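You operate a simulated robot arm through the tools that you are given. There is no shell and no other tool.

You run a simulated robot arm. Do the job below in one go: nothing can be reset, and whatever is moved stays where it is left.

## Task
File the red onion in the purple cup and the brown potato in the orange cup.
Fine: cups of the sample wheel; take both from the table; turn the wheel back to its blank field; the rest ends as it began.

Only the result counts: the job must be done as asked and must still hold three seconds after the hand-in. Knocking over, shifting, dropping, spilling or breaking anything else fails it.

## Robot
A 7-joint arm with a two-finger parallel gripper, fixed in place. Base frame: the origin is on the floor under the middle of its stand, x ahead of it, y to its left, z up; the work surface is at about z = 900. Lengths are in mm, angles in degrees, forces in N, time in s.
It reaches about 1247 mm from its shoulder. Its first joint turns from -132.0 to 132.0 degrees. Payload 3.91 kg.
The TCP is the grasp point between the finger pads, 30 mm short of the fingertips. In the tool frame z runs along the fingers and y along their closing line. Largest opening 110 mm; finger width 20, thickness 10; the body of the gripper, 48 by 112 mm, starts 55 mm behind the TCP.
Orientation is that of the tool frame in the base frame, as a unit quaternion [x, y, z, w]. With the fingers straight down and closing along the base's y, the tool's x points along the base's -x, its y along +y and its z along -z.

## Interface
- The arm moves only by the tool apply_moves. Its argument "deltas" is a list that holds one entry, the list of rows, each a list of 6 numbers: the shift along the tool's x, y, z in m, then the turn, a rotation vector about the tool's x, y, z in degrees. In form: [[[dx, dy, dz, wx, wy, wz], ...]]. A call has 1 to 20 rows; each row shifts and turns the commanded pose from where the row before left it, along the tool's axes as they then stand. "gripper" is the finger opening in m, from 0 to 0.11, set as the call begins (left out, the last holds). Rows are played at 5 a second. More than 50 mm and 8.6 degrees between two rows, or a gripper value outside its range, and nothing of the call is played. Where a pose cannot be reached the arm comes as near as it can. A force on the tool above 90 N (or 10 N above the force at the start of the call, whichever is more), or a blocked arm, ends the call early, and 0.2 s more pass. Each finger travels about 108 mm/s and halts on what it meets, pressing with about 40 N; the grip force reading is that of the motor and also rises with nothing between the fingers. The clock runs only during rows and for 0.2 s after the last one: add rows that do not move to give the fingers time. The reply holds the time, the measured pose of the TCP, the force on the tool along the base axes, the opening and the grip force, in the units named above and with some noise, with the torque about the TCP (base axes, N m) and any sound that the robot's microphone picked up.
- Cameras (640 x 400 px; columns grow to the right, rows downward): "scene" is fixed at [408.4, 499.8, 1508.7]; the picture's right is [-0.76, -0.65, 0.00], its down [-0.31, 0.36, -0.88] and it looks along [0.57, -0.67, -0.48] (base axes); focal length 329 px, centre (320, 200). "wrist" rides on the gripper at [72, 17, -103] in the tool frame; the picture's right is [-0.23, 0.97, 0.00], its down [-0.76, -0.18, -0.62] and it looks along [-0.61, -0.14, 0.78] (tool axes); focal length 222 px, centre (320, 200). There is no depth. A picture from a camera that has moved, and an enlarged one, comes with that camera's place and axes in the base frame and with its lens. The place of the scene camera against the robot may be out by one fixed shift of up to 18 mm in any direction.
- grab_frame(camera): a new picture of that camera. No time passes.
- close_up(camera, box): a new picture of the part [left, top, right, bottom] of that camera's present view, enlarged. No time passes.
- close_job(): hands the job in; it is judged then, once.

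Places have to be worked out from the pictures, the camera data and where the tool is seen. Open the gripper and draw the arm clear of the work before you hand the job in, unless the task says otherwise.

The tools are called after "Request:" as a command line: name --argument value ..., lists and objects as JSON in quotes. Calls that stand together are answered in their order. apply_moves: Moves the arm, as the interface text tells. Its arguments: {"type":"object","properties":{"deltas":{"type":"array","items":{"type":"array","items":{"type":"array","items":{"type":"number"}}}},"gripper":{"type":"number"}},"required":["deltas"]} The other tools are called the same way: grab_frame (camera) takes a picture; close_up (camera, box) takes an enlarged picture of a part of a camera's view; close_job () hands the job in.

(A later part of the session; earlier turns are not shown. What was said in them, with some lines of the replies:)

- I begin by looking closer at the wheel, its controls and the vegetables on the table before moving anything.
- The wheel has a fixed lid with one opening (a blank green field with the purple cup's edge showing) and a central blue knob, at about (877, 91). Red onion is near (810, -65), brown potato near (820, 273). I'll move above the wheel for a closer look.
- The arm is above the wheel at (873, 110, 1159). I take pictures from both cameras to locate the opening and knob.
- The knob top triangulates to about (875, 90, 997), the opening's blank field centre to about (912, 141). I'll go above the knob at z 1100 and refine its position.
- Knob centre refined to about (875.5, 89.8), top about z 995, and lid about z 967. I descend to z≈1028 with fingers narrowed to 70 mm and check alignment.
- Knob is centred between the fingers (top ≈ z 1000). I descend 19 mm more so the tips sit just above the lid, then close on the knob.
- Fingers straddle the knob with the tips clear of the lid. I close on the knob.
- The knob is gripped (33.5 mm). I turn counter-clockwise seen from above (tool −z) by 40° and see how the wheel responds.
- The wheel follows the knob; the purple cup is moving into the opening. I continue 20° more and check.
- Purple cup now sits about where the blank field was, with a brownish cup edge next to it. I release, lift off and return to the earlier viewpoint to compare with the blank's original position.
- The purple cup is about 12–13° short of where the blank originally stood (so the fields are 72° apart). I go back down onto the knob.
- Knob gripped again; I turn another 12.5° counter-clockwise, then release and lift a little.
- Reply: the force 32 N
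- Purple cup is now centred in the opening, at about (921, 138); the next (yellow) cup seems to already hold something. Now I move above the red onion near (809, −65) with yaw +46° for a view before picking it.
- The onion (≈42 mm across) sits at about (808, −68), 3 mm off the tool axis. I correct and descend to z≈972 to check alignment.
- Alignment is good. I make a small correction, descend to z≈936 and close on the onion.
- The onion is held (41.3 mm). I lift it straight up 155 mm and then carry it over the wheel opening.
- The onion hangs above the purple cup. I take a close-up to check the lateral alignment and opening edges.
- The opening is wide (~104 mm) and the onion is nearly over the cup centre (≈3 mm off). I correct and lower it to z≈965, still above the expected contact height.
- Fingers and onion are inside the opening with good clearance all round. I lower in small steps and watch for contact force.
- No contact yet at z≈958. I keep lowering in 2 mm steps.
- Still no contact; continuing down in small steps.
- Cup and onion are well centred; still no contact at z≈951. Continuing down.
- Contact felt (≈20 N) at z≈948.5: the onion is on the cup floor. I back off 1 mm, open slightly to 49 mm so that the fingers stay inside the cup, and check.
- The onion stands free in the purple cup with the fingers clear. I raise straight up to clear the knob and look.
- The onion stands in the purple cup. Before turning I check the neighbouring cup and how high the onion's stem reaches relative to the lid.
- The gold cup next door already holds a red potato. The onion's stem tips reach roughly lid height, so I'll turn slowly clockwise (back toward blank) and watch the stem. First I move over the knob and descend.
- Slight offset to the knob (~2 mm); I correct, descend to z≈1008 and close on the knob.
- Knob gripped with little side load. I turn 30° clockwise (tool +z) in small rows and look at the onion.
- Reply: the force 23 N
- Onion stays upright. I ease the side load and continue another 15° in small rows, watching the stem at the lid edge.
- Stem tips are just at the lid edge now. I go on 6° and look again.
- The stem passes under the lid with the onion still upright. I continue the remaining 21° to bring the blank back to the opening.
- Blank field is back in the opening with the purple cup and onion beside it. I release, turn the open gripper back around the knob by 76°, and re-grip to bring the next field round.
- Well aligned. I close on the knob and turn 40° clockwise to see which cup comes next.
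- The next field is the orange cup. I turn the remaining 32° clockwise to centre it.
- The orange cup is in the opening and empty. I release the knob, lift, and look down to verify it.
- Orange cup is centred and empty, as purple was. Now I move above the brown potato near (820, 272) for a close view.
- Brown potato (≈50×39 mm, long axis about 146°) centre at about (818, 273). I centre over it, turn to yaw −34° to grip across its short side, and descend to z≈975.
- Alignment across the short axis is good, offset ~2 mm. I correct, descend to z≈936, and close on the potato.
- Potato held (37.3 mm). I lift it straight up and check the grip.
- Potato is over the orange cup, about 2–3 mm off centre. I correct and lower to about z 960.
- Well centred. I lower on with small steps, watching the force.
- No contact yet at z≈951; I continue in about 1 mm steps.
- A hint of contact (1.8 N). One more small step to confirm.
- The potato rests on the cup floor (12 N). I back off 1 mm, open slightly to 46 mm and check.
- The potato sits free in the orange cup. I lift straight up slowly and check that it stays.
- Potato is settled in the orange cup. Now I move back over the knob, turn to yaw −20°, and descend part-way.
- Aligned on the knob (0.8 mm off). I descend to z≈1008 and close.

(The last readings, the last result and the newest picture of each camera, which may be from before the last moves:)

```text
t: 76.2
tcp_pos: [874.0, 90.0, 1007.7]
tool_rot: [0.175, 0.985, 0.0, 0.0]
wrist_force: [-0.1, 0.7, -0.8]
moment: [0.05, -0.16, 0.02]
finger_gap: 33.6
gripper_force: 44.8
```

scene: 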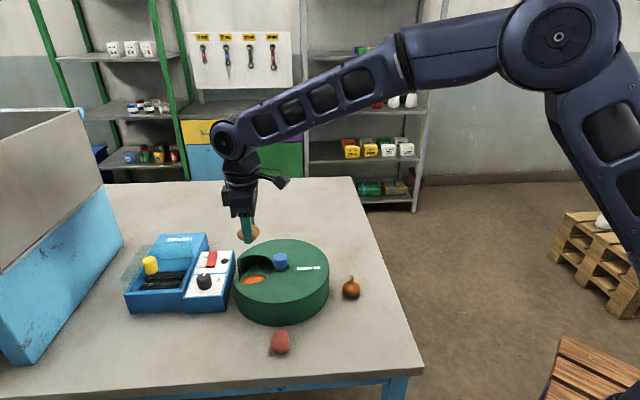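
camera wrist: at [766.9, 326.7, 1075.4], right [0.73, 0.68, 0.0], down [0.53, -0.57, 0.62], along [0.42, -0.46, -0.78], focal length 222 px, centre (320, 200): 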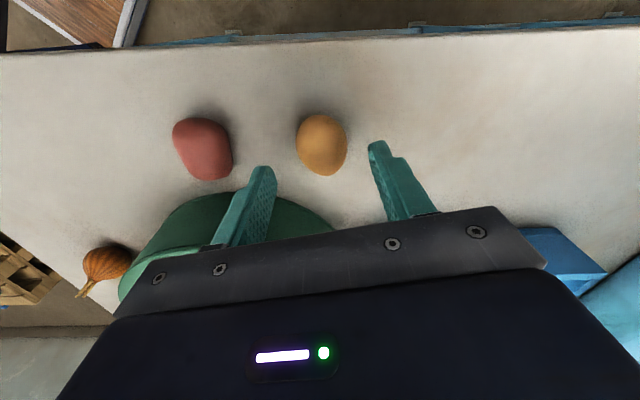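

Gripped with no side load. I turn 40° counter-clockwise and check the potato going under the lid.

Request:
apply_moves --deltas '[[[0, 0, 0, 0, 0, -5], [0, 0, 0, 0, 0, -6], [0, 0, 0, 0, 0, -6], [0, 0, 0, 0, 0, -6], [0, 0, 0, 0, 0, -6], [0, 0, 0, 0, 0, -6], [0, 0, 0, 0, 0, -5], [0, 0, 0, 0, 0, 0]]]'

Request:
close_up --camera "scene" --box '[220, 230, 320, 310]'

Request:
grab_frame --camera "wrist"

```text
t: 78.0
tcp_pos: [875.5, 90.0, 1007.3]
tool_rot: [-0.174, 0.985, -0.001, 0.0]
wrist_force: [3.5, 3.1, 0.0]
moment: [0.68, -0.81, 0.06]
finger_gap: 33.6
gripper_force: 45.0
```

```text
5.00 times, centred on (270, 270) of scene
camera zoom: at [408.4, 499.8, 1508.7], right [-0.76, -0.65, 0.0], down [-0.31, 0.36, -0.88], along [0.57, -0.67, -0.48], focal length 1645 px, centre (570, -150)
```

zoom: 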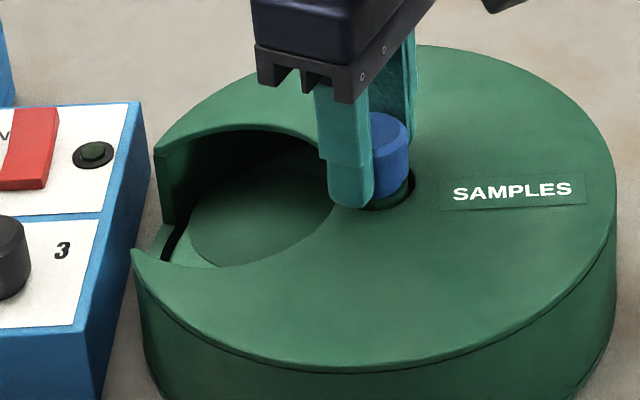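

```text
taken
camera wrist: at [801.4, 81.2, 1110.3], right [-0.12, 0.99, 0.0], down [0.78, 0.09, 0.62], along [0.62, 0.08, -0.78], focal length 222 px, centre (320, 200)
```

wrist: 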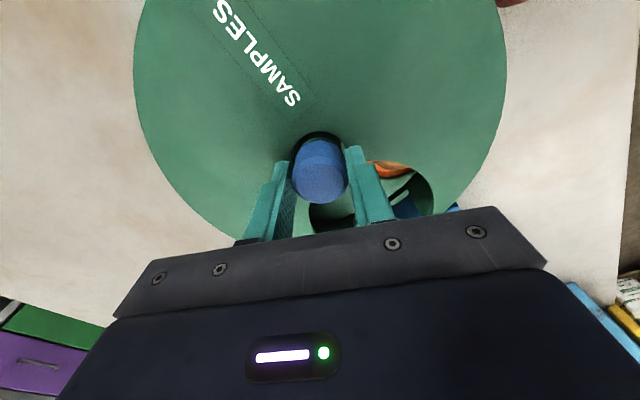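

Turning smoothly. I continue the remaining 32° counter-clockwise.

Request:
apply_moves --deltas '[[[0, 0, 0, 0, 0, -5], [0, 0, 0, 0, 0, -6], [0, 0, 0, 0, 0, -6], [0, 0, 0, 0, 0, -6], [0, 0, 0, 0, 0, -5], [0, 0, 0, 0, 0, -4], [0, 0, 0, 0, 0, 0]]]'

Request:
close_up --camera "scene" --box '[220, 230, 340, 330]'

```text
t: 79.6
tcp_pos: [874.2, 89.5, 1008.2]
tool_rot: [-0.439, 0.898, 0.0, 0.0]
wrist_force: [-0.1, 4.7, -4.2]
moment: [0.28, -0.09, 0.02]
finger_gap: 33.6
gripper_force: 44.8
```

```text
4.00 times, centred on (280, 280) of scene
camera zoom: at [408.4, 499.8, 1508.7], right [-0.76, -0.65, 0.0], down [-0.31, 0.36, -0.88], along [0.57, -0.67, -0.48], focal length 1316 px, centre (480, -120)
```

zoom: 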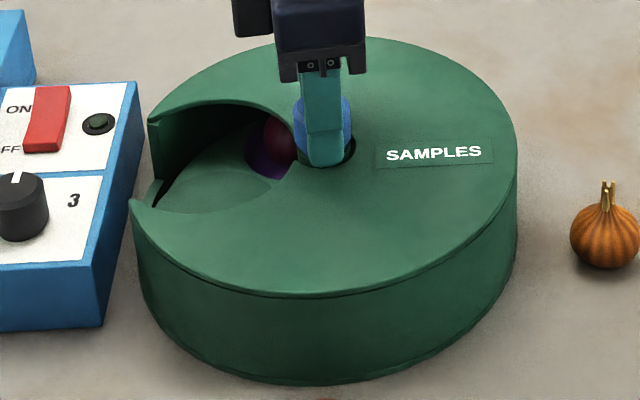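

Blank field is back: the purple edge shows at the same picture column (≈245) as at the start. I release, lift, and verify from the original viewpoint.

Request:
apply_moves --deltas '[[[0, 0, 0, 0, 0, 0], [0, 0, 0, 0, 0, 0], [0, 0, -0.02, 0, 0, 0], [0, 0, -0.03, 0, 0, 0], [0, 0, -0.035, 0, 0, 7.5], [0, 0, -0.035, 0, 0, 7.5], [0, 0, -0.03, 0, 0, 7.5], [0, 0, 0, 0, 0, 7.5], [0, 0, 0, 0, 0, 7.5], [0, 0, 0, 0, 0, 7.5], [0, 0, 0, 0, 0, 7], [0, 0.0215, 0, 0, 0, 0], [0, 0, 0, 0, 0, 0]]]' --gripper 0.11

Request:
close_up --camera "wrist" --box '[270, 70, 410, 180]'

Request:
close_up --camera "scene" --box '[220, 230, 340, 330]'

```text
t: 82.4
tcp_pos: [874.3, 112.1, 1158.0]
tool_rot: [0.0, 1.0, -0.001, 0.0]
wrist_force: [-0.6, -0.5, -0.1]
moment: [0.0, 0.01, -0.01]
finger_gap: 110.3
gripper_force: 0.1
```

```text
3.64 times, centred on (340, 125) of wrist
camera zoom: at [802.5, 129.1, 1260.8], right [0.23, 0.97, 0.0], down [0.76, -0.18, 0.62], along [0.61, -0.14, -0.78], focal length 808 px, centre (247, 473)
```

zoom: 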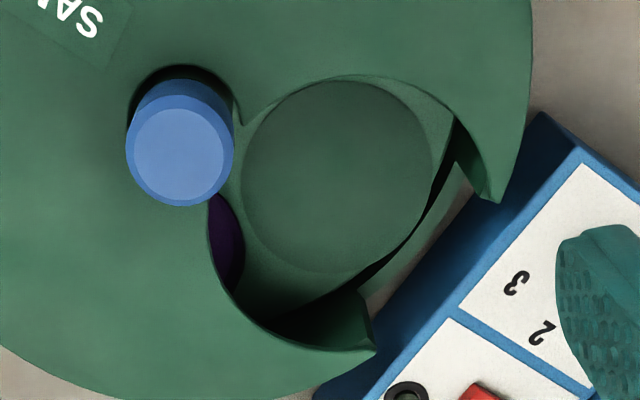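

```text
4.00 times, centred on (280, 280) of scene
camera zoom: at [408.4, 499.8, 1508.7], right [-0.76, -0.65, 0.0], down [-0.31, 0.36, -0.88], along [0.57, -0.67, -0.48], focal length 1316 px, centre (480, -120)
```

zoom: 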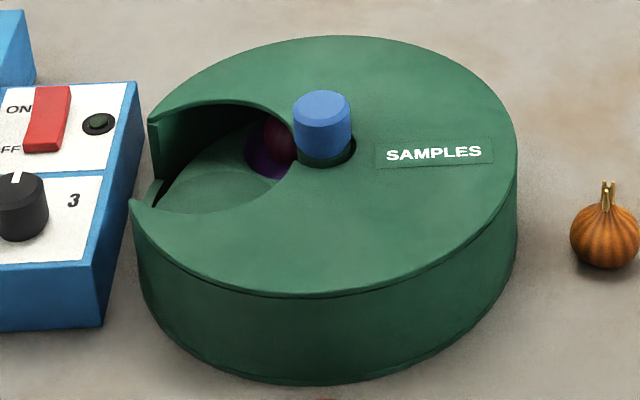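

The picture matches the initial state: blank centred, knob, lid and drum in place. I retract the arm to its starting pose with the gripper open and do a final scene check.

Request:
apply_moves --deltas '[[[0.0267, -0.0167, -0.0298, 0, 0, 0], [0.0267, -0.0167, -0.0298, 0, 0, 0], [0.0267, -0.0167, -0.0298, 0, 0, 0], [0.0267, -0.0167, -0.0298, 0, 0, 0], [0.0267, -0.0167, -0.0298, 0, 0, 0], [0.0267, -0.0167, -0.0298, 0, 0, 0], [0, 0, 0, 0, 0, 0], [0, 0, 0, 0, 0, 0]]]' --gripper 0.11

Request:
grab_frame --camera "scene"

Request:
close_up --camera "scene" --box '[110, 220, 380, 370]'

Request:
close_up --camera "wrist" --box '[270, 30, 480, 230]'

```text
t: 84.2
tcp_pos: [714.3, 10.9, 1337.0]
tool_rot: [0.0, 1.0, 0.001, 0.001]
wrist_force: [0.7, 0.0, -0.6]
moment: [0.02, 0.01, -0.01]
finger_gap: 110.0
gripper_force: 0.1
```

```text
taken
```

scene: 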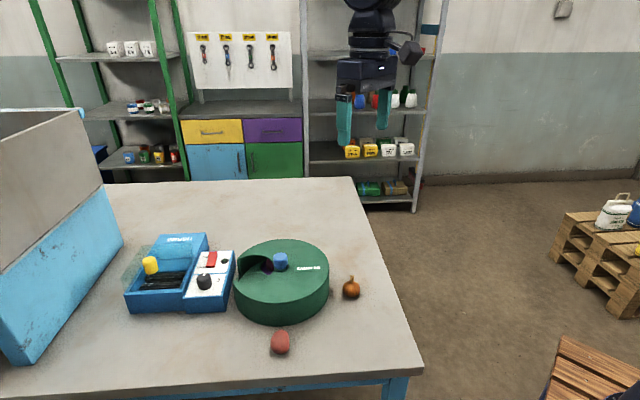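

```text
2.37 times, centred on (245, 295) of scene
camera zoom: at [408.4, 499.8, 1508.7], right [-0.76, -0.65, 0.0], down [-0.31, 0.36, -0.88], along [0.57, -0.67, -0.48], focal length 780 px, centre (498, -25)
```

zoom: 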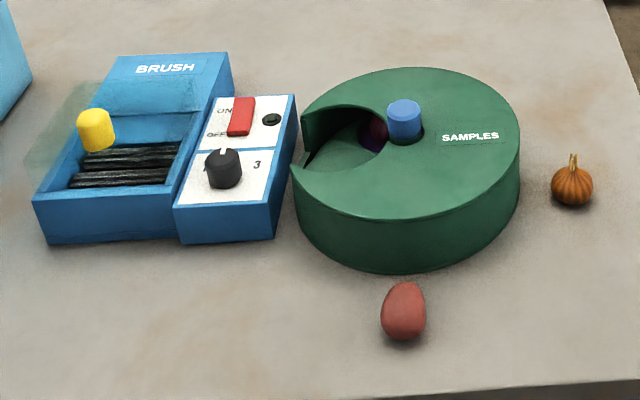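

```text
2.00 times, centred on (375, 130) of wrist
camera zoom: at [642.3, 27.8, 1440.1], right [0.23, 0.97, 0.0], down [0.76, -0.18, 0.62], along [0.61, -0.14, -0.78], focal length 444 px, centre (210, 340)
```

zoom: 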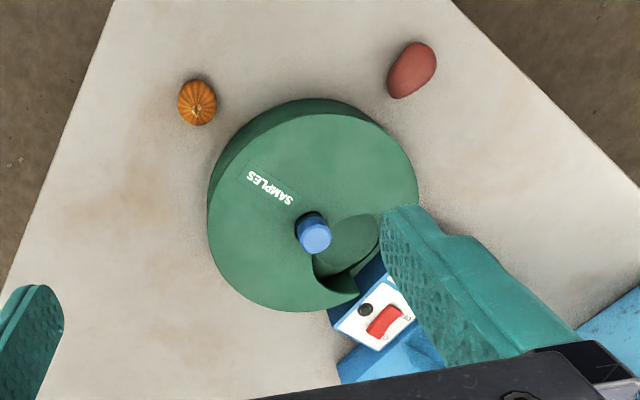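

Final check: the wheel shows its blank field, the onion is in the purple cup and the potato went into the orange cup. The brown onion, red potato, drum and brush unit stand where they did at the start, and the arm is clear with the gripper open. I hand the job in.

Request:
close_job

```text
The job is handed in.
```

The job is handed in: the red onion is in the purple cup, the brown potato is in the orange cup, and the wheel is back on its blank field. I have not seen the grader's verdict.

- **Red onion:** I lowered it onto the floor of the purple cup. Its stem reached about lid height, but it stayed upright as it turned under the lid.
- **Brown potato:** I took this to be the tan potato on the table rather than the red one. It settled in the orange cup and was then turned under the lid, so the last clear view of it was before the final turn.
- **Other cups:** two other cups already held something, including a red potato in the gold-coloured one. I did not touch their contents.
- **Everything else:** in the last pictures the brown onion, the red potato, the drum and the brush unit are where they started. The arm is back at its starting position with the gripper open.
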